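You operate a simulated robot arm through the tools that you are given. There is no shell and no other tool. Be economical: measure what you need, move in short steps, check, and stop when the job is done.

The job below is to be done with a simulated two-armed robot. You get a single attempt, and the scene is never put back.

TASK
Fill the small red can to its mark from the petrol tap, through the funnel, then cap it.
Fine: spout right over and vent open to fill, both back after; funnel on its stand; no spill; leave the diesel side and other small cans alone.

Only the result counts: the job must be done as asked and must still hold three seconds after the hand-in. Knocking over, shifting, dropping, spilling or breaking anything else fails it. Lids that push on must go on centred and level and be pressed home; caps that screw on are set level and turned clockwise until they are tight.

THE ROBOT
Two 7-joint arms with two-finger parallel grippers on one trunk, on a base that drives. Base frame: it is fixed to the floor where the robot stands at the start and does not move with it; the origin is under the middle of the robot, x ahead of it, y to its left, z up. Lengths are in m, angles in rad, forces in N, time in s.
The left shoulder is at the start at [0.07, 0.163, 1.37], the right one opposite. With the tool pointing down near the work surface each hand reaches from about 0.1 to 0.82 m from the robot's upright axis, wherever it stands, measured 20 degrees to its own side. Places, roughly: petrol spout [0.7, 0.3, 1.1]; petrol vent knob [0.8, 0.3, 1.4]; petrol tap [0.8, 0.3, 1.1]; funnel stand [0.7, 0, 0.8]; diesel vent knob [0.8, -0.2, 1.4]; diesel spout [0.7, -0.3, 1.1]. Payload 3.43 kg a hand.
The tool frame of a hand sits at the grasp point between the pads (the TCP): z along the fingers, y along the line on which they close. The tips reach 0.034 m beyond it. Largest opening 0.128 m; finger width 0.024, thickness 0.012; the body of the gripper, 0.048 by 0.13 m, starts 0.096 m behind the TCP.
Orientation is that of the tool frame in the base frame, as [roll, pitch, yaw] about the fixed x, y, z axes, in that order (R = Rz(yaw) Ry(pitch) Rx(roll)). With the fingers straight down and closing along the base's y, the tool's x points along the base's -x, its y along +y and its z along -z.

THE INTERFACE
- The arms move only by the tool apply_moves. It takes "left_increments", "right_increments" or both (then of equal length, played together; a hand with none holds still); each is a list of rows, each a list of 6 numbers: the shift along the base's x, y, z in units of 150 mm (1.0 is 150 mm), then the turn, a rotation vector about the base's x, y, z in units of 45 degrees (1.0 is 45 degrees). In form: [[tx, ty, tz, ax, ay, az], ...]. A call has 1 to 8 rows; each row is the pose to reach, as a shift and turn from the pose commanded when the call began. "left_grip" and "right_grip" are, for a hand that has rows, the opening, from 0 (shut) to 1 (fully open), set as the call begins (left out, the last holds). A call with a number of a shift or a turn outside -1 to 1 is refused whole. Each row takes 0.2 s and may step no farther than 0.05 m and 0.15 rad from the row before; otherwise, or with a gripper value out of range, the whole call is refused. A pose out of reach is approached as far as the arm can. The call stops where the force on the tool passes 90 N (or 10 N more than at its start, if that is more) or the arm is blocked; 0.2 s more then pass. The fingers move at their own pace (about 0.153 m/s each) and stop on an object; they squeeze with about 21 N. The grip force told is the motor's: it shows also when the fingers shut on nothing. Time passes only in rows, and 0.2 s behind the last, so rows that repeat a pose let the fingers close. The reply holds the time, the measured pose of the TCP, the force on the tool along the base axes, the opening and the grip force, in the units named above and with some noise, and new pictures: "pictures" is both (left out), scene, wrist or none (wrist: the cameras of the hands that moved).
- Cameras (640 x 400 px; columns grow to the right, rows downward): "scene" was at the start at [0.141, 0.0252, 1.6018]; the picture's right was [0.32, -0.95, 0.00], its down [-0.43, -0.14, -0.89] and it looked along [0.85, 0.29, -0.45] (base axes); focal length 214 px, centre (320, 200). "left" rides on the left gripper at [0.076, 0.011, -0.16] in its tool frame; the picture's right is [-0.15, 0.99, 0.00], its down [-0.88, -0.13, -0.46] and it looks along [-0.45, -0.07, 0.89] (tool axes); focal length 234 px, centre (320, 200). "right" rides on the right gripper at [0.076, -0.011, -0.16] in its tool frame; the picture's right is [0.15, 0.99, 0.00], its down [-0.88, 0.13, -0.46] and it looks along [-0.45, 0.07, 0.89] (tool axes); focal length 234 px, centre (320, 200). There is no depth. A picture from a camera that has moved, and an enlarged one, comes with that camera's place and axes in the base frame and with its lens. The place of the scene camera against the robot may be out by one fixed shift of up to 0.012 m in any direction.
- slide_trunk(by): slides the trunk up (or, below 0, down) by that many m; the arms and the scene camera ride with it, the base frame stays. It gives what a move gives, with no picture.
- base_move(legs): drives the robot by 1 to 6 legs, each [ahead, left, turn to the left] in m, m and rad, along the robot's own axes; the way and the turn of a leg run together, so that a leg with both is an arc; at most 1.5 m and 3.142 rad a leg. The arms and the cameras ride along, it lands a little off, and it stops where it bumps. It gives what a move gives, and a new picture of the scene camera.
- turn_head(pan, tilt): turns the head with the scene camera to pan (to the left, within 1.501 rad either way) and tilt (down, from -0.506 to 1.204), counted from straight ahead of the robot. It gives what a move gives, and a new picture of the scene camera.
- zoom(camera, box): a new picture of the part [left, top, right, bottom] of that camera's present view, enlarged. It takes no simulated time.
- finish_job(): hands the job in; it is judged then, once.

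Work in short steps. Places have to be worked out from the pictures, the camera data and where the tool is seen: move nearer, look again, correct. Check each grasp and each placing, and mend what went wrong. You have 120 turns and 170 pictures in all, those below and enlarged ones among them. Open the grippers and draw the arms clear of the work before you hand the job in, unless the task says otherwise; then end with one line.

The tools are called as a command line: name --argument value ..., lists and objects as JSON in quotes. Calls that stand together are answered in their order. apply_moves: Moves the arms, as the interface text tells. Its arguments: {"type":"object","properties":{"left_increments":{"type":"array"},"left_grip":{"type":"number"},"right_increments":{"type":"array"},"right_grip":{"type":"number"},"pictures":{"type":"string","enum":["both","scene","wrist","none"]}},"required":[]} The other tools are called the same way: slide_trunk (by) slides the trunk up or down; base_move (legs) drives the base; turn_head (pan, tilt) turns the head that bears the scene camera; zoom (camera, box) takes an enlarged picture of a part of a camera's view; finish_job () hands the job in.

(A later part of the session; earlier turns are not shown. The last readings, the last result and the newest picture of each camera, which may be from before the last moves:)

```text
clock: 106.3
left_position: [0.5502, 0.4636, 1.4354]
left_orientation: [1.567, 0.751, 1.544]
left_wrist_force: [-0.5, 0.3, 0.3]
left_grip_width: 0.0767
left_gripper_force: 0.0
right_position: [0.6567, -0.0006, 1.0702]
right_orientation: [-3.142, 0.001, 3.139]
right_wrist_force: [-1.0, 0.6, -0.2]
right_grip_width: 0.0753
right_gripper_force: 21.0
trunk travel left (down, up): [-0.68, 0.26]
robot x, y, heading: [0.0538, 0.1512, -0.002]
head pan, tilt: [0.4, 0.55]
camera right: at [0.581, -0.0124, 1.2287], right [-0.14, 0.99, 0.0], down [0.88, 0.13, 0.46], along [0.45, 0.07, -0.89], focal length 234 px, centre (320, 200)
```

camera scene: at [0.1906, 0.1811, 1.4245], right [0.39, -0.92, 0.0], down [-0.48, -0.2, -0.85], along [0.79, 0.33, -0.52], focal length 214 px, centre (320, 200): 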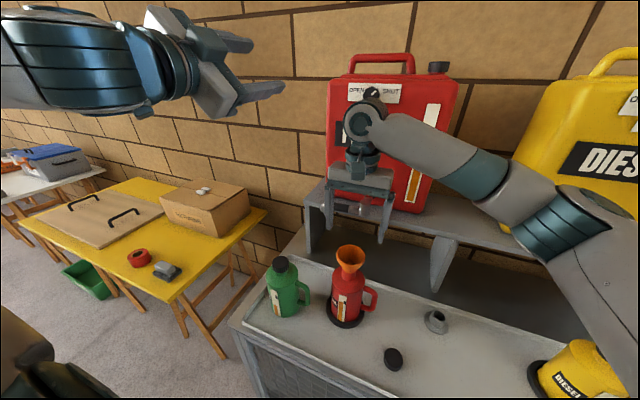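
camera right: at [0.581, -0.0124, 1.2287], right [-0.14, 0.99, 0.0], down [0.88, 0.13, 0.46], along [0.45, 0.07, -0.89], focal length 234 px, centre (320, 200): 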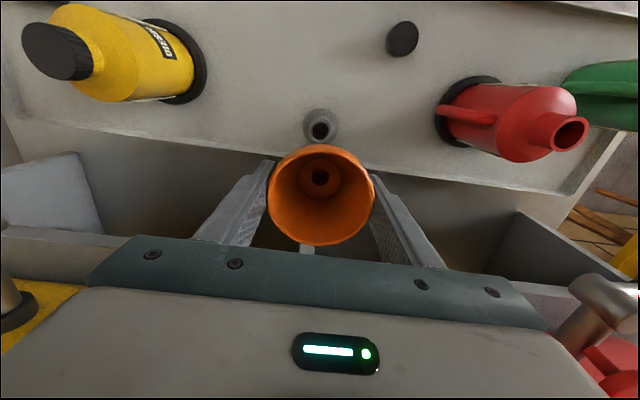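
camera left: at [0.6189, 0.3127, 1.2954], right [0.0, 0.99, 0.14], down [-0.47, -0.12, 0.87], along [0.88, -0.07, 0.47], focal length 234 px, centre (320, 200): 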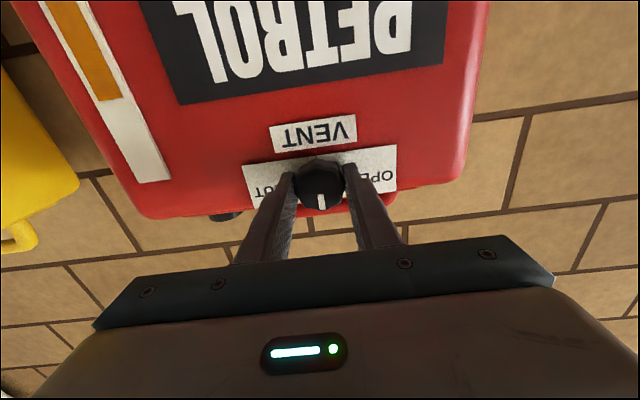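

Aligned over the stand's bore. I'll descend to just above it and check from the scene camera.

apply_moves --right_increments '[[0.01, 0, -0.25, 0, 0, 0], [0.01, 0, -0.5, 0, 0, 0], [0.01, 0, -0.75, 0, 0, 0], [0.01, 0, -1.0, 0, 0, 0], [0.01, 0, -1.0, 0, 0, 0]]' --pictures "none"

turn_head --pan -0.1 --tilt 0.7

zoom --camera "scene" --box '[280, 130, 400, 250]'

```text
clock: 107.5
left_position: [0.5496, 0.4634, 1.4359]
left_orientation: [1.564, 0.75, 1.546]
left_wrist_force: [0.3, -0.2, 0.0]
left_grip_width: 0.0766
left_gripper_force: 0.0
right_position: [0.6586, -0.0027, 0.9168]
right_orientation: [-3.139, 0.001, 3.141]
right_wrist_force: [0.7, -0.2, -1.0]
right_grip_width: 0.0754
right_gripper_force: 20.7
trunk travel left (down, up): [-0.68, 0.26]
robot x, y, heading: [0.0549, 0.1534, -0.0]
head pan, tilt: [0.4, 0.55]
```

```text
clock: 108.5
left_position: [0.5502, 0.4647, 1.4361]
left_orientation: [1.566, 0.749, 1.547]
left_wrist_force: [-0.3, 1.3, 0.0]
left_grip_width: 0.077
left_gripper_force: 0.0
right_position: [0.6596, -0.0027, 0.9168]
right_orientation: [-3.141, 0.0, 3.14]
right_wrist_force: [-0.3, -0.8, 0.6]
right_grip_width: 0.0755
right_gripper_force: 21.2
trunk travel left (down, up): [-0.68, 0.26]
robot x, y, heading: [0.0541, 0.1503, 0.003]
head pan, tilt: [-0.099, 0.7]
camera scene: at [0.1923, 0.1389, 1.4113], right [-0.1, -1.0, 0.0], down [-0.64, 0.06, -0.76], along [0.76, -0.08, -0.64], focal length 214 px, centre (320, 200)
```

scene: 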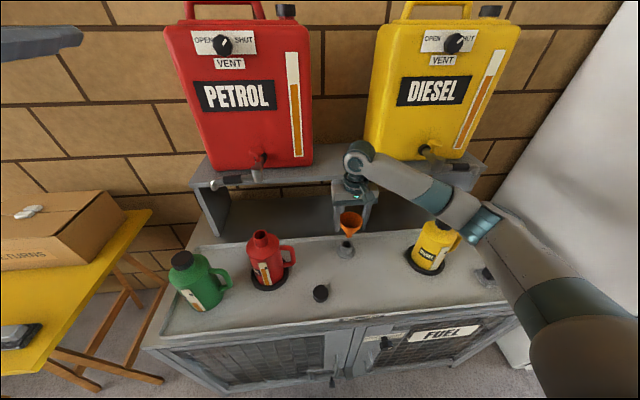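

```text
3.33 times, centred on (340, 190) of scene
camera zoom: at [0.1923, 0.1389, 1.4113], right [-0.1, -1.0, 0.0], down [-0.64, 0.06, -0.76], along [0.76, -0.08, -0.64], focal length 715 px, centre (253, 233)
```

zoom: 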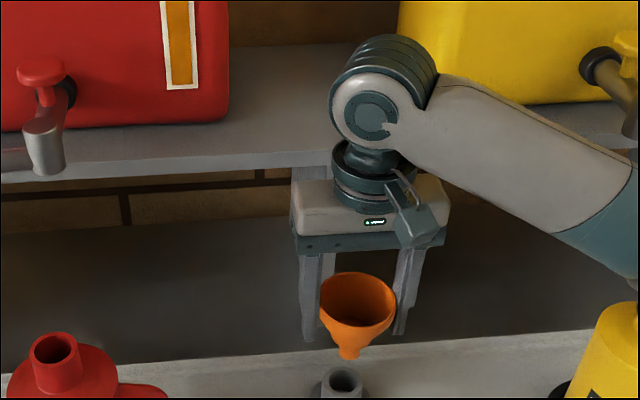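

The tube appears 4–5 mm too far in −y of the bore. I'll shift +y by 3.5 mm, come lower and check again.

apply_moves --right_increments '[[0, 0.024, 0, 0, 0, 0], [0, 0.024, -0.1, 0, 0, 0], [0, 0.024, -0.15, 0, 0, 0]]' --pictures "none"

zoom --camera "scene" --box '[320, 200, 380, 260]'

zoom --camera "right" --box '[270, 90, 370, 190]'

```text
clock: 109.3
left_position: [0.5505, 0.4619, 1.4348]
left_orientation: [1.563, 0.753, 1.545]
left_wrist_force: [0.0, -1.2, 0.6]
left_grip_width: 0.0767
left_gripper_force: 0.2
right_position: [0.6583, 0.0037, 0.895]
right_orientation: [-3.14, 0.0, 3.138]
right_wrist_force: [0.2, 0.0, 0.3]
right_grip_width: 0.0754
right_gripper_force: 20.8
trunk travel left (down, up): [-0.68, 0.26]
robot x, y, heading: [0.0529, 0.1498, 0.0]
head pan, tilt: [-0.099, 0.7]
```

```text
6.67 times, centred on (350, 230) of scene
camera zoom: at [0.1923, 0.1388, 1.4113], right [-0.1, -1.0, 0.0], down [-0.64, 0.06, -0.76], along [0.76, -0.08, -0.64], focal length 1430 px, centre (120, 0)
```

zoom: 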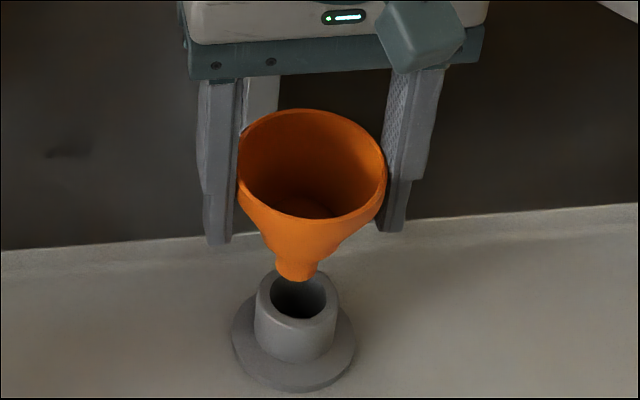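

```text
4.00 times, centred on (320, 140) of right
camera zoom: at [0.5827, -0.0076, 1.0549], right [-0.14, 0.99, 0.0], down [0.88, 0.13, 0.46], along [0.45, 0.06, -0.89], focal length 937 px, centre (320, 440)
```

zoom: 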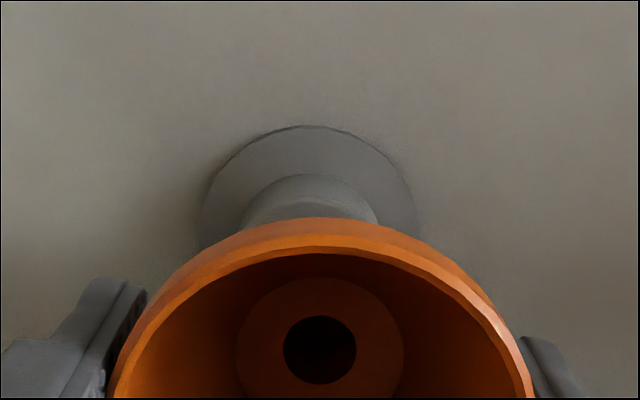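

The two cameras disagree slightly, so I'll hold still and take more pose readings to compare with the original seat pose (0.6595, −0.0005).

apply_moves --right_increments '[[0, 0, 0, 0, 0, 0]]' --pictures "none"

apply_moves --right_increments '[[0, 0, 0, 0, 0, 0]]' --pictures "none"

apply_moves --right_increments '[[0, 0, 0, 0, 0, 0]]' --pictures "none"

```text
clock: 109.7
left_position: [0.55, 0.4618, 1.4359]
left_orientation: [1.565, 0.751, 1.545]
left_wrist_force: [0.5, -0.4, 0.2]
left_grip_width: 0.0766
left_gripper_force: 0.0
right_position: [0.6591, 0.0026, 0.8954]
right_orientation: [3.14, -0.001, 3.139]
right_wrist_force: [0.2, -0.2, -0.3]
right_grip_width: 0.0752
right_gripper_force: 21.5
trunk travel left (down, up): [-0.68, 0.26]
robot x, y, heading: [0.0563, 0.1532, 0.004]
head pan, tilt: [-0.099, 0.7]
```

```text
clock: 110.1
left_position: [0.5503, 0.4623, 1.4361]
left_orientation: [1.564, 0.751, 1.546]
left_wrist_force: [-0.4, 0.1, 0.7]
left_grip_width: 0.0768
left_gripper_force: 0.3
right_position: [0.6597, 0.0044, 0.8961]
right_orientation: [-3.141, 0.001, 3.138]
right_wrist_force: [1.0, 0.4, -0.4]
right_grip_width: 0.0753
right_gripper_force: 21.5
trunk travel left (down, up): [-0.68, 0.26]
robot x, y, heading: [0.0509, 0.1531, -0.001]
head pan, tilt: [-0.099, 0.7]
```

```text
clock: 110.5
left_position: [0.5495, 0.464, 1.4357]
left_orientation: [1.563, 0.75, 1.547]
left_wrist_force: [-1.0, 0.0, -0.1]
left_grip_width: 0.0764
left_gripper_force: 0.0
right_position: [0.6585, 0.0026, 0.8947]
right_orientation: [-3.141, -0.002, 3.139]
right_wrist_force: [-0.1, -0.4, 0.4]
right_grip_width: 0.0754
right_gripper_force: 20.9
trunk travel left (down, up): [-0.68, 0.26]
robot x, y, heading: [0.056, 0.1506, 0.003]
head pan, tilt: [-0.099, 0.7]
```

Current y averages 0.0033, the original seat read −0.0005, and the scene says aligned. I'll use the midpoint (shift −2 mm; slack is about ±3.5 mm) and descend slowly.

apply_moves --right_increments '[[0, -0.013, 0, 0, 0, 0], [0, -0.013, -0.07, 0, 0, 0], [0, -0.013, -0.13, 0, 0, 0], [0, -0.013, -0.19, 0, 0, 0]]' --pictures "none"

zoom --camera "scene" --box '[320, 200, 380, 260]'

```text
clock: 111.5
left_position: [0.5509, 0.4634, 1.4365]
left_orientation: [1.564, 0.749, 1.546]
left_wrist_force: [0.4, -0.1, -0.1]
left_grip_width: 0.077
left_gripper_force: 0.1
right_position: [0.659, 0.0009, 0.868]
right_orientation: [3.141, 0.0, 3.137]
right_wrist_force: [0.2, 0.9, -0.9]
right_grip_width: 0.0756
right_gripper_force: 20.6
trunk travel left (down, up): [-0.68, 0.26]
robot x, y, heading: [0.0563, 0.1525, 0.005]
head pan, tilt: [-0.099, 0.7]
```

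```text
6.67 times, centred on (350, 230) of scene
camera zoom: at [0.1924, 0.1387, 1.4113], right [-0.1, -1.0, 0.0], down [-0.64, 0.06, -0.76], along [0.76, -0.08, -0.64], focal length 1430 px, centre (120, 0)
```

zoom: 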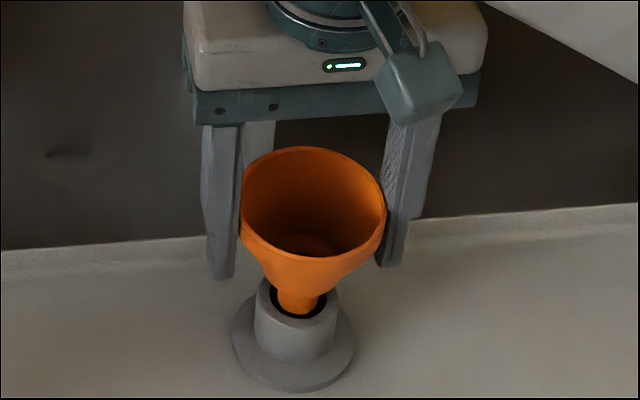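

The tube is entering the bore well centred. I'll continue down to seat it.

apply_moves --right_increments '[[0, 0, -0.07, 0, 0, 0], [0, 0, -0.13, 0, 0, 0], [0, 0, -0.165, 0, 0, 0], [0, 0, -0.185, 0, 0, 0]]' --pictures "none"

zoom --camera "scene" --box '[320, 200, 380, 260]'

```text
clock: 112.5
left_position: [0.5479, 0.4631, 1.4366]
left_orientation: [1.563, 0.751, 1.544]
left_wrist_force: [0.5, 0.1, 0.2]
left_grip_width: 0.0768
left_gripper_force: 0.2
right_position: [0.6592, 0.0016, 0.8416]
right_orientation: [-3.141, 0.002, 3.138]
right_wrist_force: [-1.8, -1.8, 12.1]
right_grip_width: 0.0752
right_gripper_force: 20.7
trunk travel left (down, up): [-0.68, 0.26]
robot x, y, heading: [0.0568, 0.1518, 0.002]
head pan, tilt: [-0.099, 0.7]
```

```text
6.67 times, centred on (350, 230) of scene
camera zoom: at [0.1906, 0.139, 1.4117], right [-0.1, -1.0, 0.0], down [-0.64, 0.06, -0.77], along [0.76, -0.08, -0.64], focal length 1430 px, centre (120, 0)
```

zoom: 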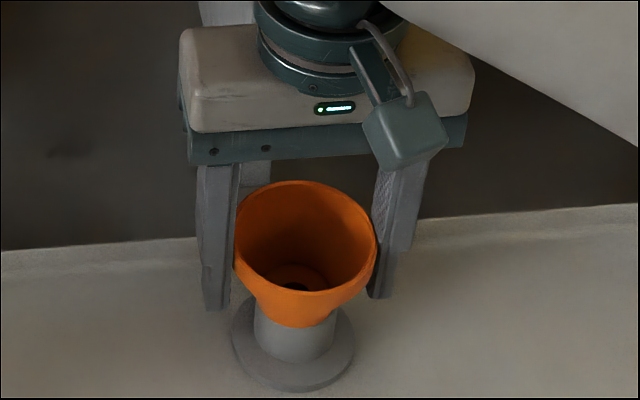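

Seated at z=0.8416 with 12 N. I'll ease off, release and rise.

apply_moves --right_increments '[[0, 0, 0.012, 0, 0, 0], [0, 0, 0.012, 0, 0, 0]]' --pictures "none"

apply_moves --right_increments '[[0, 0, 0, 0, 0, 0], [0, 0, 0, 0, 0, 0], [0, 0, 0, 0, 0, 0], [0, 0, 0.25, 0, 0, 0], [0, 0, 0.5, 0, 0, 0], [0, 0, 0.8, 0, 0, 0]]' --right_grip 0.9 --pictures "wrist"

zoom --camera "scene" --box '[220, 190, 380, 310]'

```text
clock: 113.1
left_position: [0.55, 0.4634, 1.4351]
left_orientation: [1.564, 0.75, 1.545]
left_wrist_force: [0.0, -0.2, 0.0]
left_grip_width: 0.0768
left_gripper_force: 0.1
right_position: [0.6602, 0.0021, 0.8412]
right_orientation: [-3.141, -0.001, 3.138]
right_wrist_force: [0.0, -1.2, 4.5]
right_grip_width: 0.0751
right_gripper_force: 21.3
trunk travel left (down, up): [-0.68, 0.26]
robot x, y, heading: [0.0523, 0.1523, 0.003]
head pan, tilt: [-0.099, 0.7]
```

```text
clock: 114.5
left_position: [0.5504, 0.4639, 1.4351]
left_orientation: [1.563, 0.75, 1.547]
left_wrist_force: [0.5, 0.3, -0.8]
left_grip_width: 0.0769
left_gripper_force: 0.0
right_position: [0.6577, 0.0038, 0.9629]
right_orientation: [3.141, -0.001, 3.138]
right_wrist_force: [-0.1, 0.0, -1.2]
right_grip_width: 0.1155
right_gripper_force: 0.1
trunk travel left (down, up): [-0.68, 0.26]
robot x, y, heading: [0.0546, 0.1521, -0.003]
head pan, tilt: [-0.099, 0.7]
camera right: at [0.5809, -0.0067, 1.1217], right [-0.14, 0.99, 0.0], down [0.88, 0.13, 0.46], along [0.45, 0.06, -0.89], focal length 234 px, centre (320, 200)
```

right: 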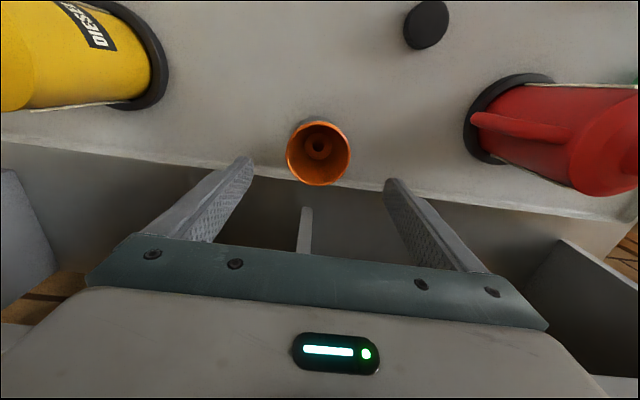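

```text
3.33 times, centred on (300, 250) of scene
camera zoom: at [0.1915, 0.1391, 1.4113], right [-0.1, -1.0, 0.0], down [-0.64, 0.06, -0.77], along [0.76, -0.08, -0.64], focal length 715 px, centre (387, 33)
```

zoom: 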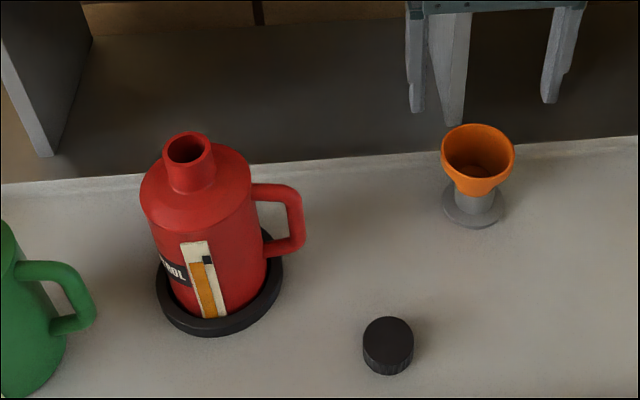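

The funnel is on its stand and level, and the gauge is at the mark. Next the cap: I'll move the right hand above it at about (0.506, 0.108).

apply_moves --right_increments '[[-0.25, 0.175, 0, 0, 0, 0], [-0.5, 0.35, 0, 0, 0, 0], [-0.75, 0.52, 0, 0, 0, 0], [-1.0, 0.7, 0, 0, 0, 0], [-1.0, 0.7, 0, 0, 0, 0]]' --right_grip 0.6 --pictures "wrist"

```text
clock: 115.7
left_position: [0.5508, 0.4616, 1.4359]
left_orientation: [1.562, 0.751, 1.546]
left_wrist_force: [0.8, -0.1, 0.2]
left_grip_width: 0.0767
left_gripper_force: 0.1
right_position: [0.5086, 0.1134, 0.9616]
right_orientation: [-3.141, 0.001, 3.138]
right_wrist_force: [0.3, -0.3, -0.5]
right_grip_width: 0.0769
right_gripper_force: 0.0
trunk travel left (down, up): [-0.68, 0.26]
robot x, y, heading: [0.0557, 0.1511, -0.004]
head pan, tilt: [-0.099, 0.7]
camera right: at [0.4325, 0.1014, 1.1205], right [-0.14, 0.99, 0.0], down [0.88, 0.13, 0.46], along [0.45, 0.07, -0.89], focal length 234 px, centre (320, 200)
```

right: 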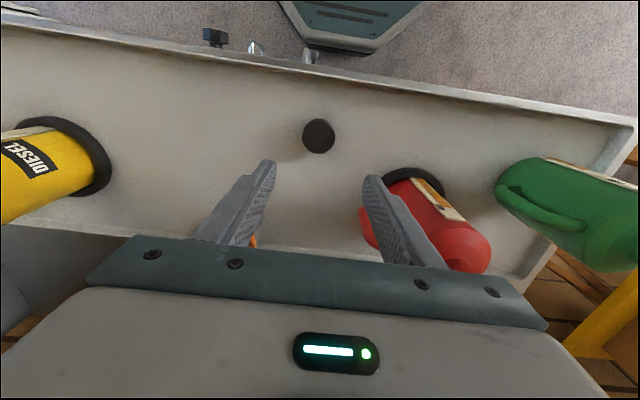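

The cap is at about (0.501, 0.110). I'll adjust and descend partway to look again.

apply_moves --right_increments '[[-0.045, -0.02, -0.25, 0, 0, 0], [-0.045, -0.02, -0.5, 0, 0, 0], [-0.045, -0.02, -0.68, 0, 0, 0], [-0.045, -0.02, -0.68, 0, 0, 0]]' --pictures "wrist"

zoom --camera "scene" --box '[270, 240, 370, 320]'

```text
clock: 116.7
left_position: [0.5505, 0.4627, 1.4361]
left_orientation: [1.563, 0.75, 1.547]
left_wrist_force: [0.1, 0.2, -0.5]
left_grip_width: 0.0768
left_gripper_force: 0.1
right_position: [0.5048, 0.1046, 0.8608]
right_orientation: [3.141, 0.0, 3.139]
right_wrist_force: [0.3, 0.5, 0.3]
right_grip_width: 0.0767
right_gripper_force: 0.2
trunk travel left (down, up): [-0.68, 0.26]
robot x, y, heading: [0.0551, 0.1524, -0.002]
head pan, tilt: [-0.099, 0.7]
camera right: at [0.429, 0.0947, 1.0201], right [-0.14, 0.99, 0.0], down [0.88, 0.13, 0.46], along [0.45, 0.07, -0.89], focal length 234 px, centre (320, 200)
```

right: 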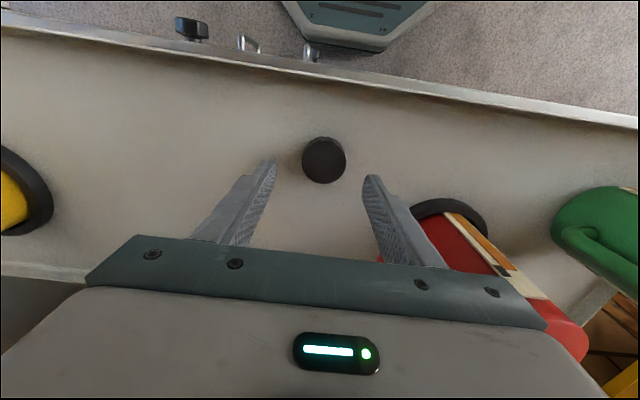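

```text
5.00 times, centred on (320, 280) of scene
camera zoom: at [0.1922, 0.1387, 1.4113], right [-0.1, -1.0, 0.0], down [-0.64, 0.06, -0.76], along [0.76, -0.08, -0.64], focal length 1072 px, centre (320, -200)
```

zoom: 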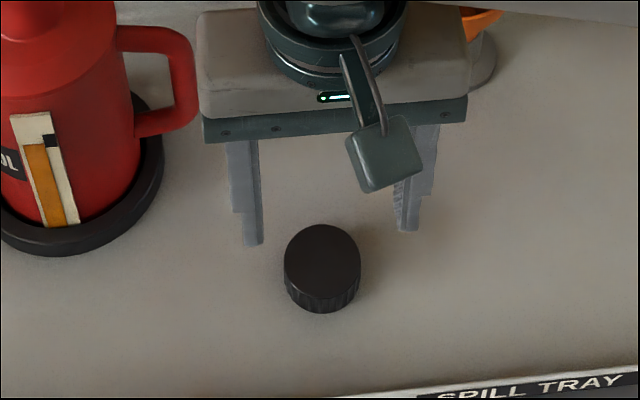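

Relative to the hand the cap is at (−5.5, +4.5) mm. I'll shift, descend to TCP z≈0.808 and check before closing.

apply_moves --right_increments '[[-0.037, 0.03, -0.1, 0, 0, 0], [-0.037, 0.03, -0.25, 0, 0, 0], [-0.037, 0.03, -0.35, 0, 0, 0], [-0.037, 0.03, -0.35, 0, 0, 0]]' --pictures "wrist"

```text
clock: 117.7
left_position: [0.5509, 0.4623, 1.4359]
left_orientation: [1.565, 0.75, 1.545]
left_wrist_force: [0.8, 0.2, 0.4]
left_grip_width: 0.0767
left_gripper_force: 0.1
right_position: [0.4964, 0.1108, 0.8073]
right_orientation: [3.141, -0.001, 3.138]
right_wrist_force: [0.4, 0.3, 0.5]
right_grip_width: 0.0767
right_gripper_force: 0.0
trunk travel left (down, up): [-0.68, 0.26]
robot x, y, heading: [0.0558, 0.1524, -0.0]
head pan, tilt: [-0.099, 0.7]
camera right: at [0.4199, 0.099, 0.9663], right [-0.14, 0.99, 0.0], down [0.88, 0.13, 0.46], along [0.45, 0.07, -0.89], focal length 234 px, centre (320, 200)
```

right: 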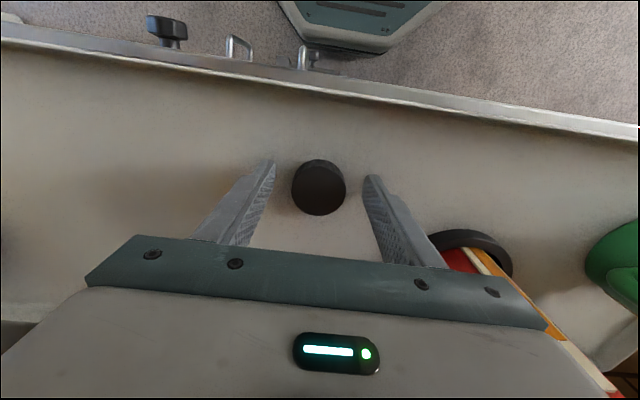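

The cap is centred between the fingers. I'll close.

apply_moves --right_increments '[[0, 0, 0, 0, 0, 0], [0, 0, 0, 0, 0, 0], [0, 0, 0, 0, 0, 0]]' --right_grip 0.0 --pictures "none"

apply_moves --right_increments '[[0, 0, 0.2, 0, 0, 0], [0, 0, 0.45, 0, 0, 0], [0, 0, 0.7, 0, 0, 0], [0, 0, 1.0, 0, 0, 0]]' --pictures "wrist"

zoom --camera "scene" --box '[270, 190, 370, 290]'

```text
clock: 118.5
left_position: [0.5497, 0.4625, 1.435]
left_orientation: [1.564, 0.751, 1.545]
left_wrist_force: [0.0, -0.5, 0.3]
left_grip_width: 0.0765
left_gripper_force: 0.0
right_position: [0.4958, 0.1097, 0.807]
right_orientation: [-3.141, 0.0, 3.139]
right_wrist_force: [0.4, 0.2, 0.6]
right_grip_width: 0.0453
right_gripper_force: 21.6
trunk travel left (down, up): [-0.68, 0.26]
robot x, y, heading: [0.0533, 0.1535, 0.004]
head pan, tilt: [-0.099, 0.7]
```

```text
clock: 119.5
left_position: [0.5494, 0.4626, 1.4341]
left_orientation: [1.564, 0.75, 1.548]
left_wrist_force: [-0.7, -0.8, -0.1]
left_grip_width: 0.077
left_gripper_force: 0.0
right_position: [0.4932, 0.1107, 0.9608]
right_orientation: [-3.138, 0.001, 3.14]
right_wrist_force: [-0.1, -0.1, 0.2]
right_grip_width: 0.0451
right_gripper_force: 20.9
trunk travel left (down, up): [-0.68, 0.26]
robot x, y, heading: [0.0526, 0.154, 0.003]
head pan, tilt: [-0.099, 0.7]
camera right: at [0.4181, 0.1001, 1.1195], right [-0.14, 0.99, 0.0], down [0.88, 0.13, 0.46], along [0.45, 0.06, -0.89], focal length 234 px, centre (320, 200)
```

right: 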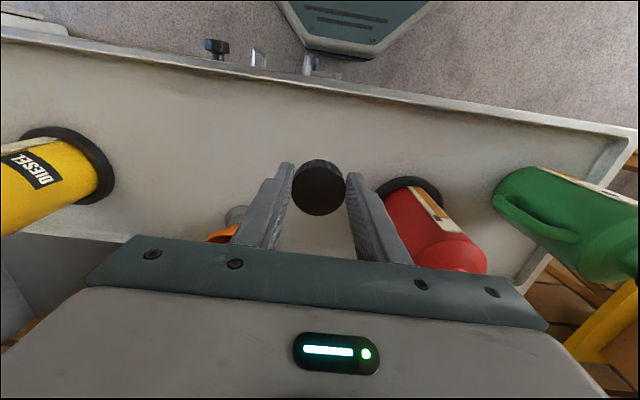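

```text
4.00 times, centred on (320, 240) of scene
camera zoom: at [0.1917, 0.1395, 1.4112], right [-0.1, -1.0, 0.0], down [-0.64, 0.06, -0.77], along [0.76, -0.08, -0.64], focal length 858 px, centre (320, 40)
```

zoom: 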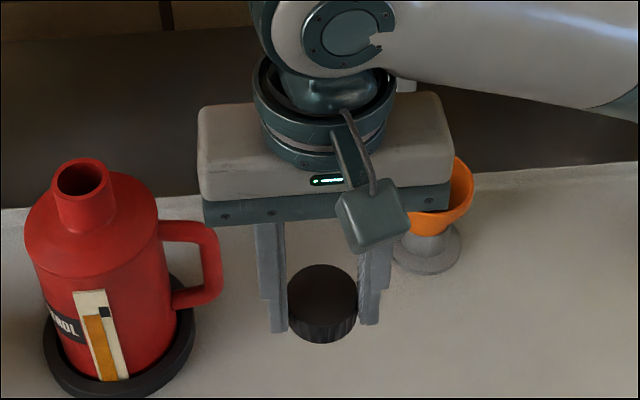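

The cap is held level (its bottom is 40 mm below the TCP). I'll raise it and carry it towards the can mouth.

apply_moves --right_increments '[[0, 0, 0.3, 0, 0, 0], [0, 0, 0.6, 0, 0, 0], [0.15, 0.2, 0.7, 0, 0, 0], [0.3, 0.4, 0.7, 0, 0, 0], [0.45, 0.6, 0.7, 0, 0, 0], [0.55, 0.8, 0.7, 0, 0, 0]]' --pictures "wrist"

turn_head --pan 0.2 --tilt 0.5

```text
clock: 120.9
left_position: [0.5494, 0.4648, 1.4348]
left_orientation: [1.563, 0.753, 1.546]
left_wrist_force: [-0.2, 0.9, -0.9]
left_grip_width: 0.0766
left_gripper_force: 0.1
right_position: [0.5805, 0.2288, 1.0623]
right_orientation: [-3.139, 0.0, 3.138]
right_wrist_force: [0.5, 0.3, -0.1]
right_grip_width: 0.045
right_gripper_force: 21.0
trunk travel left (down, up): [-0.68, 0.26]
robot x, y, heading: [0.0555, 0.1483, 0.004]
head pan, tilt: [-0.099, 0.7]
camera right: at [0.5037, 0.2189, 1.2222], right [-0.14, 0.99, 0.0], down [0.88, 0.13, 0.46], along [0.45, 0.06, -0.89], focal length 234 px, centre (320, 200)
```

right: 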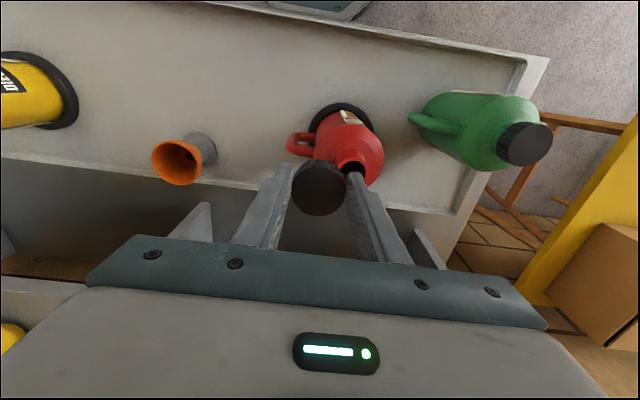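

```text
clock: 121.7
left_position: [0.5504, 0.4632, 1.4359]
left_orientation: [1.563, 0.751, 1.547]
left_wrist_force: [-0.2, -0.6, 0.3]
left_grip_width: 0.0771
left_gripper_force: 0.0
right_position: [0.5799, 0.2265, 1.0633]
right_orientation: [3.141, 0.001, 3.138]
right_wrist_force: [0.8, -1.2, 0.1]
right_grip_width: 0.0451
right_gripper_force: 20.9
trunk travel left (down, up): [-0.68, 0.26]
robot x, y, heading: [0.0557, 0.1528, -0.002]
head pan, tilt: [0.201, 0.499]
camera scene: at [0.1968, 0.1649, 1.429], right [0.2, -0.98, 0.0], down [-0.47, -0.1, -0.88], along [0.86, 0.17, -0.48], focal length 214 px, centre (320, 200)
```

scene: 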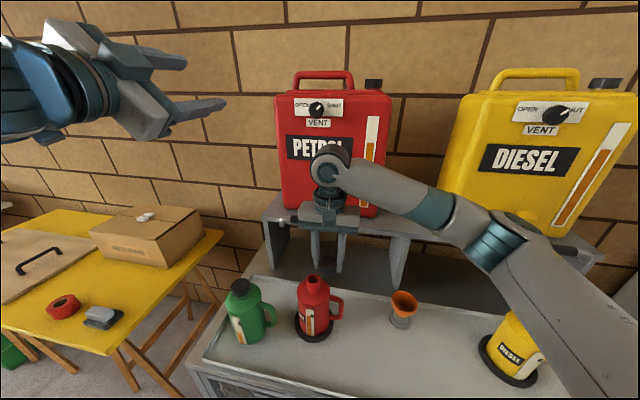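

I'll move directly over the mouth with the cap bottom about 30 mm above it and compare in both views.

apply_moves --right_increments '[[0.05, 0.15, 0, 0, 0, 0], [0.105, 0.285, -0.1, 0, 0, 0], [0.105, 0.285, -0.22, 0, 0, 0], [0.105, 0.285, -0.22, 0, 0, 0]]' --pictures "none"

zoom --camera "scene" --box '[285, 230, 345, 310]'

zoom --camera "right" --box '[260, 90, 380, 220]'

```text
clock: 122.7
left_position: [0.5499, 0.464, 1.4362]
left_orientation: [1.562, 0.751, 1.546]
left_wrist_force: [-0.9, -0.3, -1.2]
left_grip_width: 0.0768
left_gripper_force: 0.1
right_position: [0.595, 0.2721, 1.03]
right_orientation: [3.14, 0.0, 3.139]
right_wrist_force: [0.4, 0.5, 0.0]
right_grip_width: 0.0451
right_gripper_force: 21.1
trunk travel left (down, up): [-0.68, 0.26]
robot x, y, heading: [0.0549, 0.1509, 0.001]
head pan, tilt: [0.201, 0.499]
```

```text
5.00 times, centred on (315, 270) of scene
camera zoom: at [0.1966, 0.1659, 1.429], right [0.2, -0.98, 0.0], down [-0.47, -0.1, -0.88], along [0.86, 0.17, -0.48], focal length 1072 px, centre (345, -150)
```

zoom: 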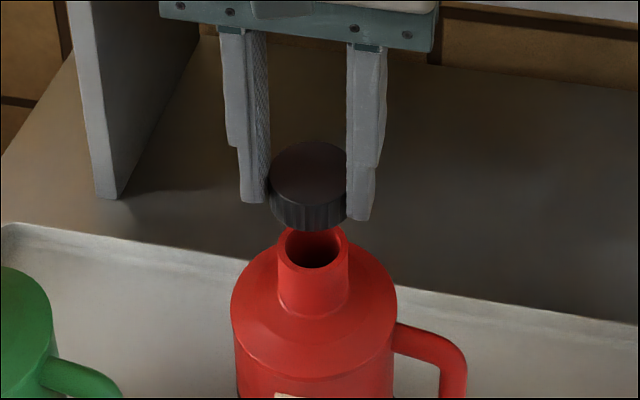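

```text
3.08 times, centred on (320, 155) of right
camera zoom: at [0.5193, 0.2612, 1.1897], right [-0.14, 0.99, 0.0], down [0.88, 0.13, 0.46], along [0.45, 0.07, -0.89], focal length 720 px, centre (320, 338)
```

zoom: 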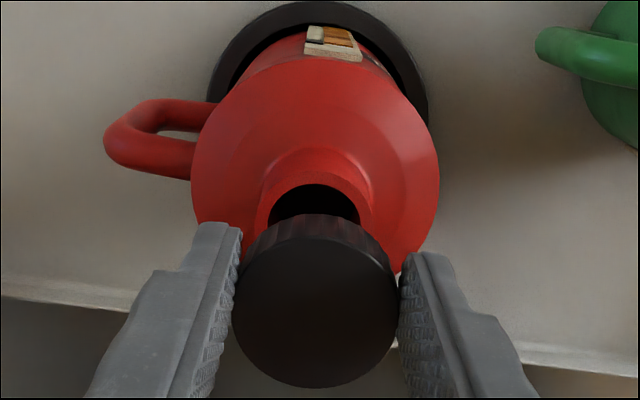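

Both views put the mouth about 1.5 mm towards −y and +1.5 mm in x. I'll correct that and pre-rotate the hand +45° about z, to leave room for the clockwise stroke.

apply_moves --right_increments '[[0.01, -0.01, 0, 0, 0, 0.165], [0.01, -0.01, 0, 0, 0, 0.33], [0.01, -0.01, 0, 0, 0, 0.5], [0.01, -0.01, -0.03, 0, 0, 0.66], [0.01, -0.01, -0.06, 0, 0, 0.83], [0.01, -0.01, -0.1, 0, 0, 1.0]]' --pictures "none"

zoom --camera "scene" --box '[285, 230, 345, 310]'

zoom --camera "right" --box '[260, 90, 380, 220]'

```text
clock: 124.1
left_position: [0.5509, 0.4635, 1.4362]
left_orientation: [1.564, 0.75, 1.547]
left_wrist_force: [0.7, 0.2, 0.4]
left_grip_width: 0.0772
left_gripper_force: 0.1
right_position: [0.5969, 0.2707, 1.0144]
right_orientation: [-3.141, -0.001, -2.355]
right_wrist_force: [0.6, 1.1, 0.5]
right_grip_width: 0.0451
right_gripper_force: 21.1
trunk travel left (down, up): [-0.68, 0.26]
robot x, y, heading: [0.0546, 0.151, -0.001]
head pan, tilt: [0.201, 0.499]
```

```text
5.00 times, centred on (315, 270) of scene
camera zoom: at [0.1971, 0.1654, 1.429], right [0.2, -0.98, 0.0], down [-0.47, -0.1, -0.88], along [0.86, 0.18, -0.48], focal length 1072 px, centre (345, -150)
```

zoom: 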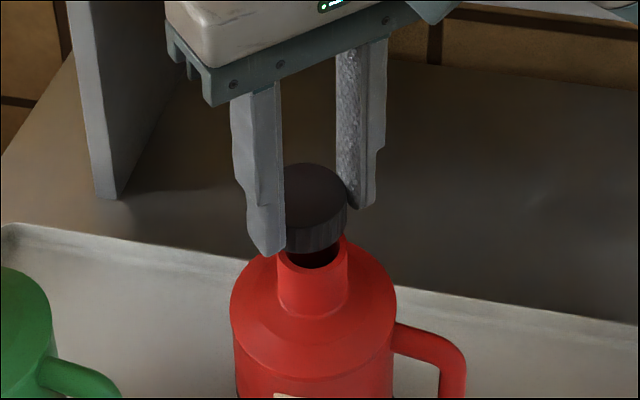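

```text
3.08 times, centred on (320, 155) of right
camera zoom: at [0.5509, 0.2085, 1.1736], right [-0.8, 0.6, 0.0], down [0.53, 0.71, 0.46], along [0.27, 0.37, -0.89], focal length 720 px, centre (320, 338)
```

zoom: 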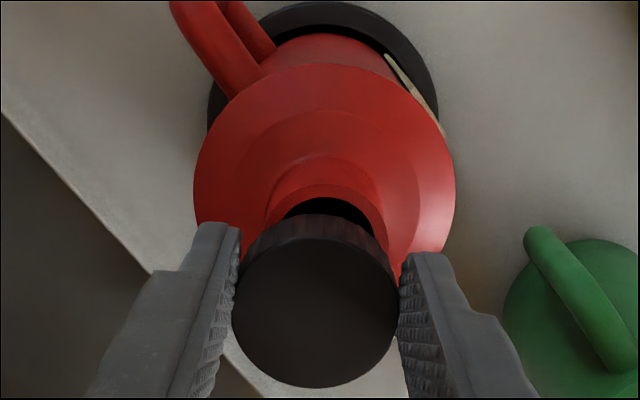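

The 45° view indicates a small −x correction. I'll shift (−2, −1) mm and lower to first contact.

apply_moves --right_increments '[[-0.013, -0.007, 0, 0, 0, 0], [-0.013, -0.007, -0.04, 0, 0, 0], [-0.013, -0.007, -0.07, 0, 0, 0], [-0.013, -0.007, -0.095, 0, 0, 0]]' --pictures "none"

zoom --camera "scene" --box '[285, 230, 345, 310]'

```text
clock: 125.1
left_position: [0.5491, 0.4634, 1.4376]
left_orientation: [1.564, 0.75, 1.545]
left_wrist_force: [0.2, 0.1, 0.1]
left_grip_width: 0.0767
left_gripper_force: 0.0
right_position: [0.595, 0.2694, 1.0011]
right_orientation: [-3.139, 0.005, -2.361]
right_wrist_force: [6.2, -1.4, 20.6]
right_grip_width: 0.0454
right_gripper_force: 20.9
trunk travel left (down, up): [-0.68, 0.26]
robot x, y, heading: [0.0503, 0.1501, 0.002]
head pan, tilt: [0.201, 0.499]
```

```text
5.00 times, centred on (315, 270) of scene
camera zoom: at [0.196, 0.1648, 1.4295], right [0.2, -0.98, 0.0], down [-0.47, -0.1, -0.88], along [0.86, 0.18, -0.48], focal length 1072 px, centre (345, -150)
```

zoom: 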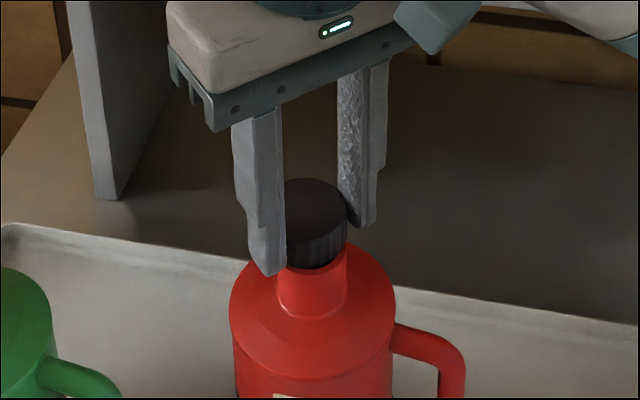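

Contact (20 N), but in the view the cap overhangs the neck unevenly: flush on the right. It needs about 2.5 mm more in −y, so I'll lift a little, shift and re-lower.

apply_moves --right_increments '[[0, 0, 0.04, 0, 0, 0], [0.004, -0.017, 0.04, 0, 0, 0], [0.004, -0.017, 0.02, 0, 0, 0], [0.004, -0.017, 0.0, 0, 0, 0]]' --pictures "none"

zoom --camera "scene" --box '[285, 230, 345, 310]'

zoom --camera "right" --box '[260, 90, 380, 220]'

```text
clock: 126.1
left_position: [0.5489, 0.4614, 1.4359]
left_orientation: [1.562, 0.752, 1.547]
left_wrist_force: [-1.2, -0.5, 0.2]
left_grip_width: 0.0768
left_gripper_force: 0.0
right_position: [0.596, 0.2655, 1.0012]
right_orientation: [-3.141, 0.004, -2.359]
right_wrist_force: [2.4, -1.2, 12.4]
right_grip_width: 0.045
right_gripper_force: 21.0
trunk travel left (down, up): [-0.68, 0.26]
robot x, y, heading: [0.054, 0.1508, -0.003]
head pan, tilt: [0.201, 0.499]
```

```text
5.00 times, centred on (315, 270) of scene
camera zoom: at [0.1957, 0.1648, 1.4294], right [0.2, -0.98, 0.0], down [-0.47, -0.1, -0.88], along [0.86, 0.18, -0.48], focal length 1072 px, centre (345, -150)
```

zoom: 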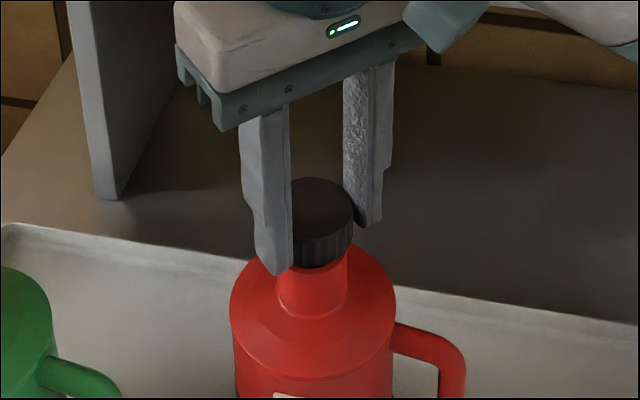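

```text
3.08 times, centred on (320, 155) of right
camera zoom: at [0.5498, 0.2043, 1.1602], right [-0.8, 0.6, 0.0], down [0.53, 0.71, 0.46], along [0.28, 0.37, -0.89], focal length 720 px, centre (320, 338)
```

zoom: 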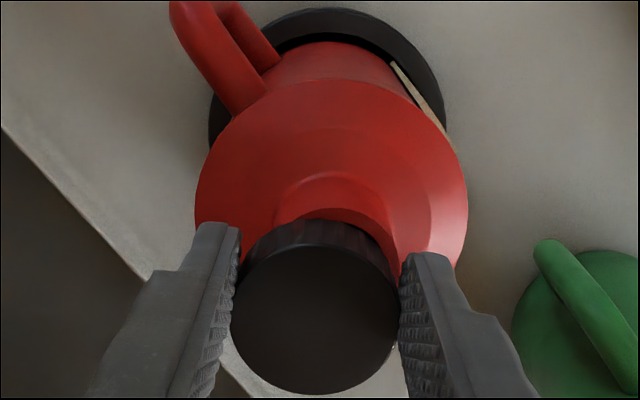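

Scene edges now look symmetric, but the wrist view suggests an offset. I'll lift 15 mm and look again with higher zoom to settle it.

apply_moves --right_increments '[[0, 0, 0.05, 0, 0, 0], [0, 0, 0.1, 0, 0, 0], [0, 0, 0.1, 0, 0, 0]]' --pictures "none"

zoom --camera "right" --box '[280, 130, 360, 220]'

zoom --camera "scene" --box '[295, 250, 335, 300]'

```text
clock: 126.9
left_position: [0.5498, 0.4639, 1.4356]
left_orientation: [1.565, 0.749, 1.548]
left_wrist_force: [-0.4, 0.7, 0.3]
left_grip_width: 0.0768
left_gripper_force: 0.1
right_position: [0.5971, 0.266, 1.0146]
right_orientation: [3.141, -0.002, -2.358]
right_wrist_force: [0.3, 0.3, -1.1]
right_grip_width: 0.0451
right_gripper_force: 21.5
trunk travel left (down, up): [-0.68, 0.26]
robot x, y, heading: [0.0516, 0.1536, -0.005]
head pan, tilt: [0.201, 0.499]
```

```text
4.44 times, centred on (320, 175) of right
camera zoom: at [0.551, 0.2049, 1.1737], right [-0.8, 0.6, 0.0], down [0.53, 0.71, 0.45], along [0.27, 0.36, -0.89], focal length 1041 px, centre (320, 311)
```

zoom: 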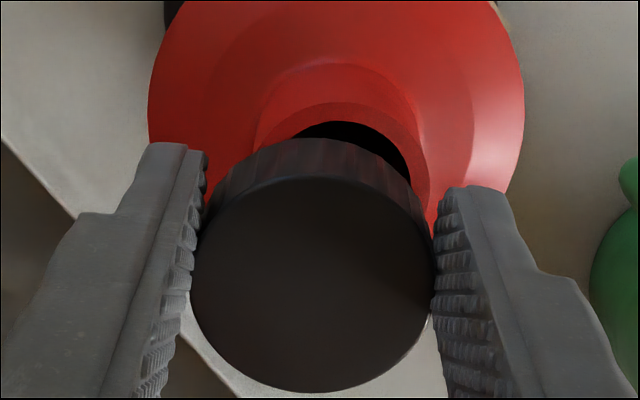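

```text
8.00 times, centred on (315, 275) of scene
camera zoom: at [0.1973, 0.1656, 1.4289], right [0.2, -0.98, 0.0], down [-0.47, -0.1, -0.88], along [0.86, 0.18, -0.48], focal length 1716 px, centre (360, -400)
```

zoom: 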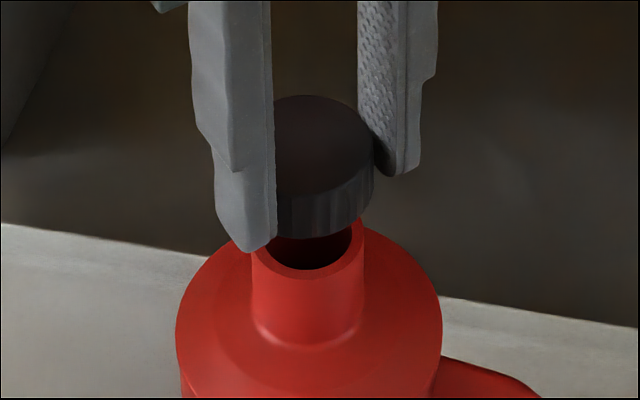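

Combining the views (scene rows included), the mouth lies about 5 mm towards −x of the cap, with y about right. I'll shift −5 mm in x and check.

apply_moves --right_increments '[[-0.017, 0, 0, 0, 0, 0], [-0.034, 0, 0, 0, 0, 0], [-0.034, 0, -0.02, 0, 0, 0]]' --pictures "none"

zoom --camera "right" --box '[280, 130, 360, 220]'

zoom --camera "scene" --box '[295, 250, 335, 300]'

```text
clock: 127.7
left_position: [0.5503, 0.4633, 1.4344]
left_orientation: [1.563, 0.75, 1.545]
left_wrist_force: [-0.1, -0.3, 0.5]
left_grip_width: 0.0769
left_gripper_force: 0.0
right_position: [0.5917, 0.2666, 1.0108]
right_orientation: [3.141, 0.001, -2.359]
right_wrist_force: [-0.2, 1.3, -0.1]
right_grip_width: 0.0452
right_gripper_force: 21.5
trunk travel left (down, up): [-0.68, 0.26]
robot x, y, heading: [0.0559, 0.1488, -0.002]
head pan, tilt: [0.201, 0.499]
```

```text
4.44 times, centred on (320, 175) of right
camera zoom: at [0.5451, 0.2048, 1.1699], right [-0.8, 0.6, 0.0], down [0.53, 0.71, 0.46], along [0.27, 0.37, -0.89], focal length 1041 px, centre (320, 311)
```

zoom: 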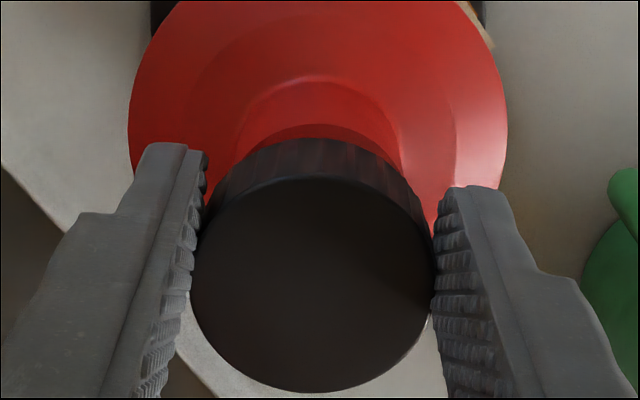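

```text
8.00 times, centred on (315, 275) of scene
camera zoom: at [0.197, 0.1655, 1.429], right [0.2, -0.98, 0.0], down [-0.47, -0.1, -0.88], along [0.86, 0.18, -0.48], focal length 1716 px, centre (360, -400)
```

zoom: 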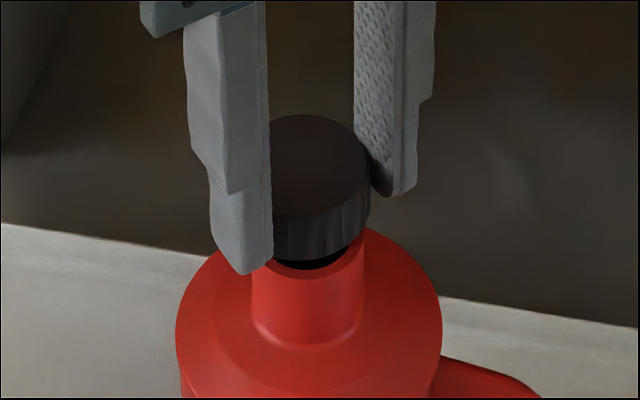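

Now both views show the cap concentric with the neck. I'll lower to contact.

apply_moves --right_increments '[[0, -0.004, -0.03, 0, 0, 0], [0, -0.004, -0.06, 0, 0, 0], [0, -0.004, -0.08, 0, 0, 0], [0, -0.004, -0.09, 0, 0, 0]]' --pictures "none"

zoom --camera "scene" --box '[295, 250, 335, 300]'

```text
clock: 128.7
left_position: [0.5484, 0.4629, 1.4364]
left_orientation: [1.562, 0.75, 1.545]
left_wrist_force: [0.8, -0.9, 0.3]
left_grip_width: 0.0766
left_gripper_force: 0.0
right_position: [0.5913, 0.2649, 1.0002]
right_orientation: [3.14, 0.004, -2.359]
right_wrist_force: [3.4, 1.7, 20.1]
right_grip_width: 0.0453
right_gripper_force: 20.9
trunk travel left (down, up): [-0.68, 0.26]
robot x, y, heading: [0.0549, 0.1499, -0.003]
head pan, tilt: [0.201, 0.499]
```

```text
8.00 times, centred on (315, 275) of scene
camera zoom: at [0.1952, 0.1653, 1.4296], right [0.2, -0.98, 0.0], down [-0.47, -0.1, -0.88], along [0.86, 0.18, -0.48], focal length 1716 px, centre (360, -400)
```

zoom: 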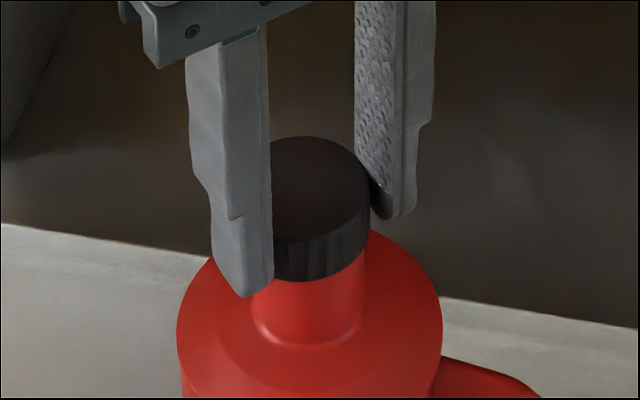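

The cap sits squarely on the neck with 20 N down. I'll turn clockwise 45° with a slight downward feed and see if it threads.

apply_moves --right_increments '[[0, 0, 0, 0, 0, -0.165], [0, 0, -0.003, 0, 0, -0.33], [0, 0, -0.003, 0, 0, -0.5], [0, 0, -0.005, 0, 0, -0.66], [0, 0, -0.005, 0, 0, -0.83], [0, 0, -0.007, 0, 0, -1.0]]' --pictures "none"

apply_moves --right_increments '[[0, 0, 0, 0, 0, -0.165], [0, 0, -0.003, 0, 0, -0.33], [0, 0, -0.003, 0, 0, -0.5], [0, 0, -0.005, 0, 0, -0.66], [0, 0, -0.005, 0, 0, -0.83], [0, 0, -0.007, 0, 0, -1.0]]' --pictures "wrist"

zoom --camera "scene" --box '[295, 250, 335, 300]'

```text
clock: 130.1
left_position: [0.5492, 0.4648, 1.4356]
left_orientation: [1.564, 0.75, 1.547]
left_wrist_force: [0.6, 0.4, -0.2]
left_grip_width: 0.0765
left_gripper_force: 0.1
right_position: [0.591, 0.2675, 0.9962]
right_orientation: [-3.141, 0.0, 3.136]
right_wrist_force: [-1.3, 1.2, -0.7]
right_grip_width: 0.0451
right_gripper_force: 20.8
trunk travel left (down, up): [-0.68, 0.26]
robot x, y, heading: [0.0508, 0.1501, 0.0]
head pan, tilt: [0.201, 0.499]
```

```text
clock: 131.5
left_position: [0.5513, 0.4638, 1.436]
left_orientation: [1.564, 0.751, 1.546]
left_wrist_force: [0.5, -1.1, -0.2]
left_grip_width: 0.0767
left_gripper_force: 0.0
right_position: [0.5918, 0.2648, 0.9957]
right_orientation: [3.141, -0.001, 2.351]
right_wrist_force: [0.7, 2.0, 0.7]
right_grip_width: 0.0456
right_gripper_force: 20.8
trunk travel left (down, up): [-0.68, 0.26]
robot x, y, heading: [0.0535, 0.1525, 0.0]
head pan, tilt: [0.201, 0.499]
camera right: at [0.5298, 0.3122, 1.155], right [0.6, 0.8, 0.0], down [0.71, -0.53, 0.46], along [0.36, -0.27, -0.89], focal length 234 px, centre (320, 200)
```

right: 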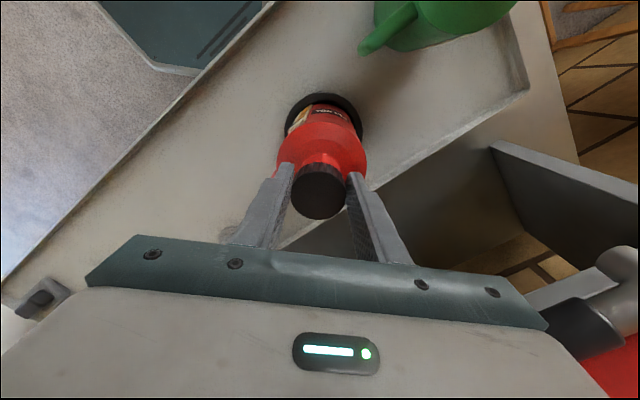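

```text
8.00 times, centred on (315, 275) of scene
camera zoom: at [0.1969, 0.1658, 1.429], right [0.2, -0.98, 0.0], down [-0.47, -0.1, -0.88], along [0.86, 0.17, -0.48], focal length 1716 px, centre (360, -400)
```

zoom: 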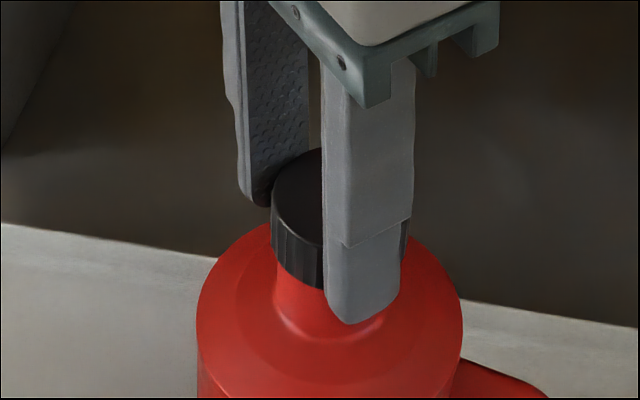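

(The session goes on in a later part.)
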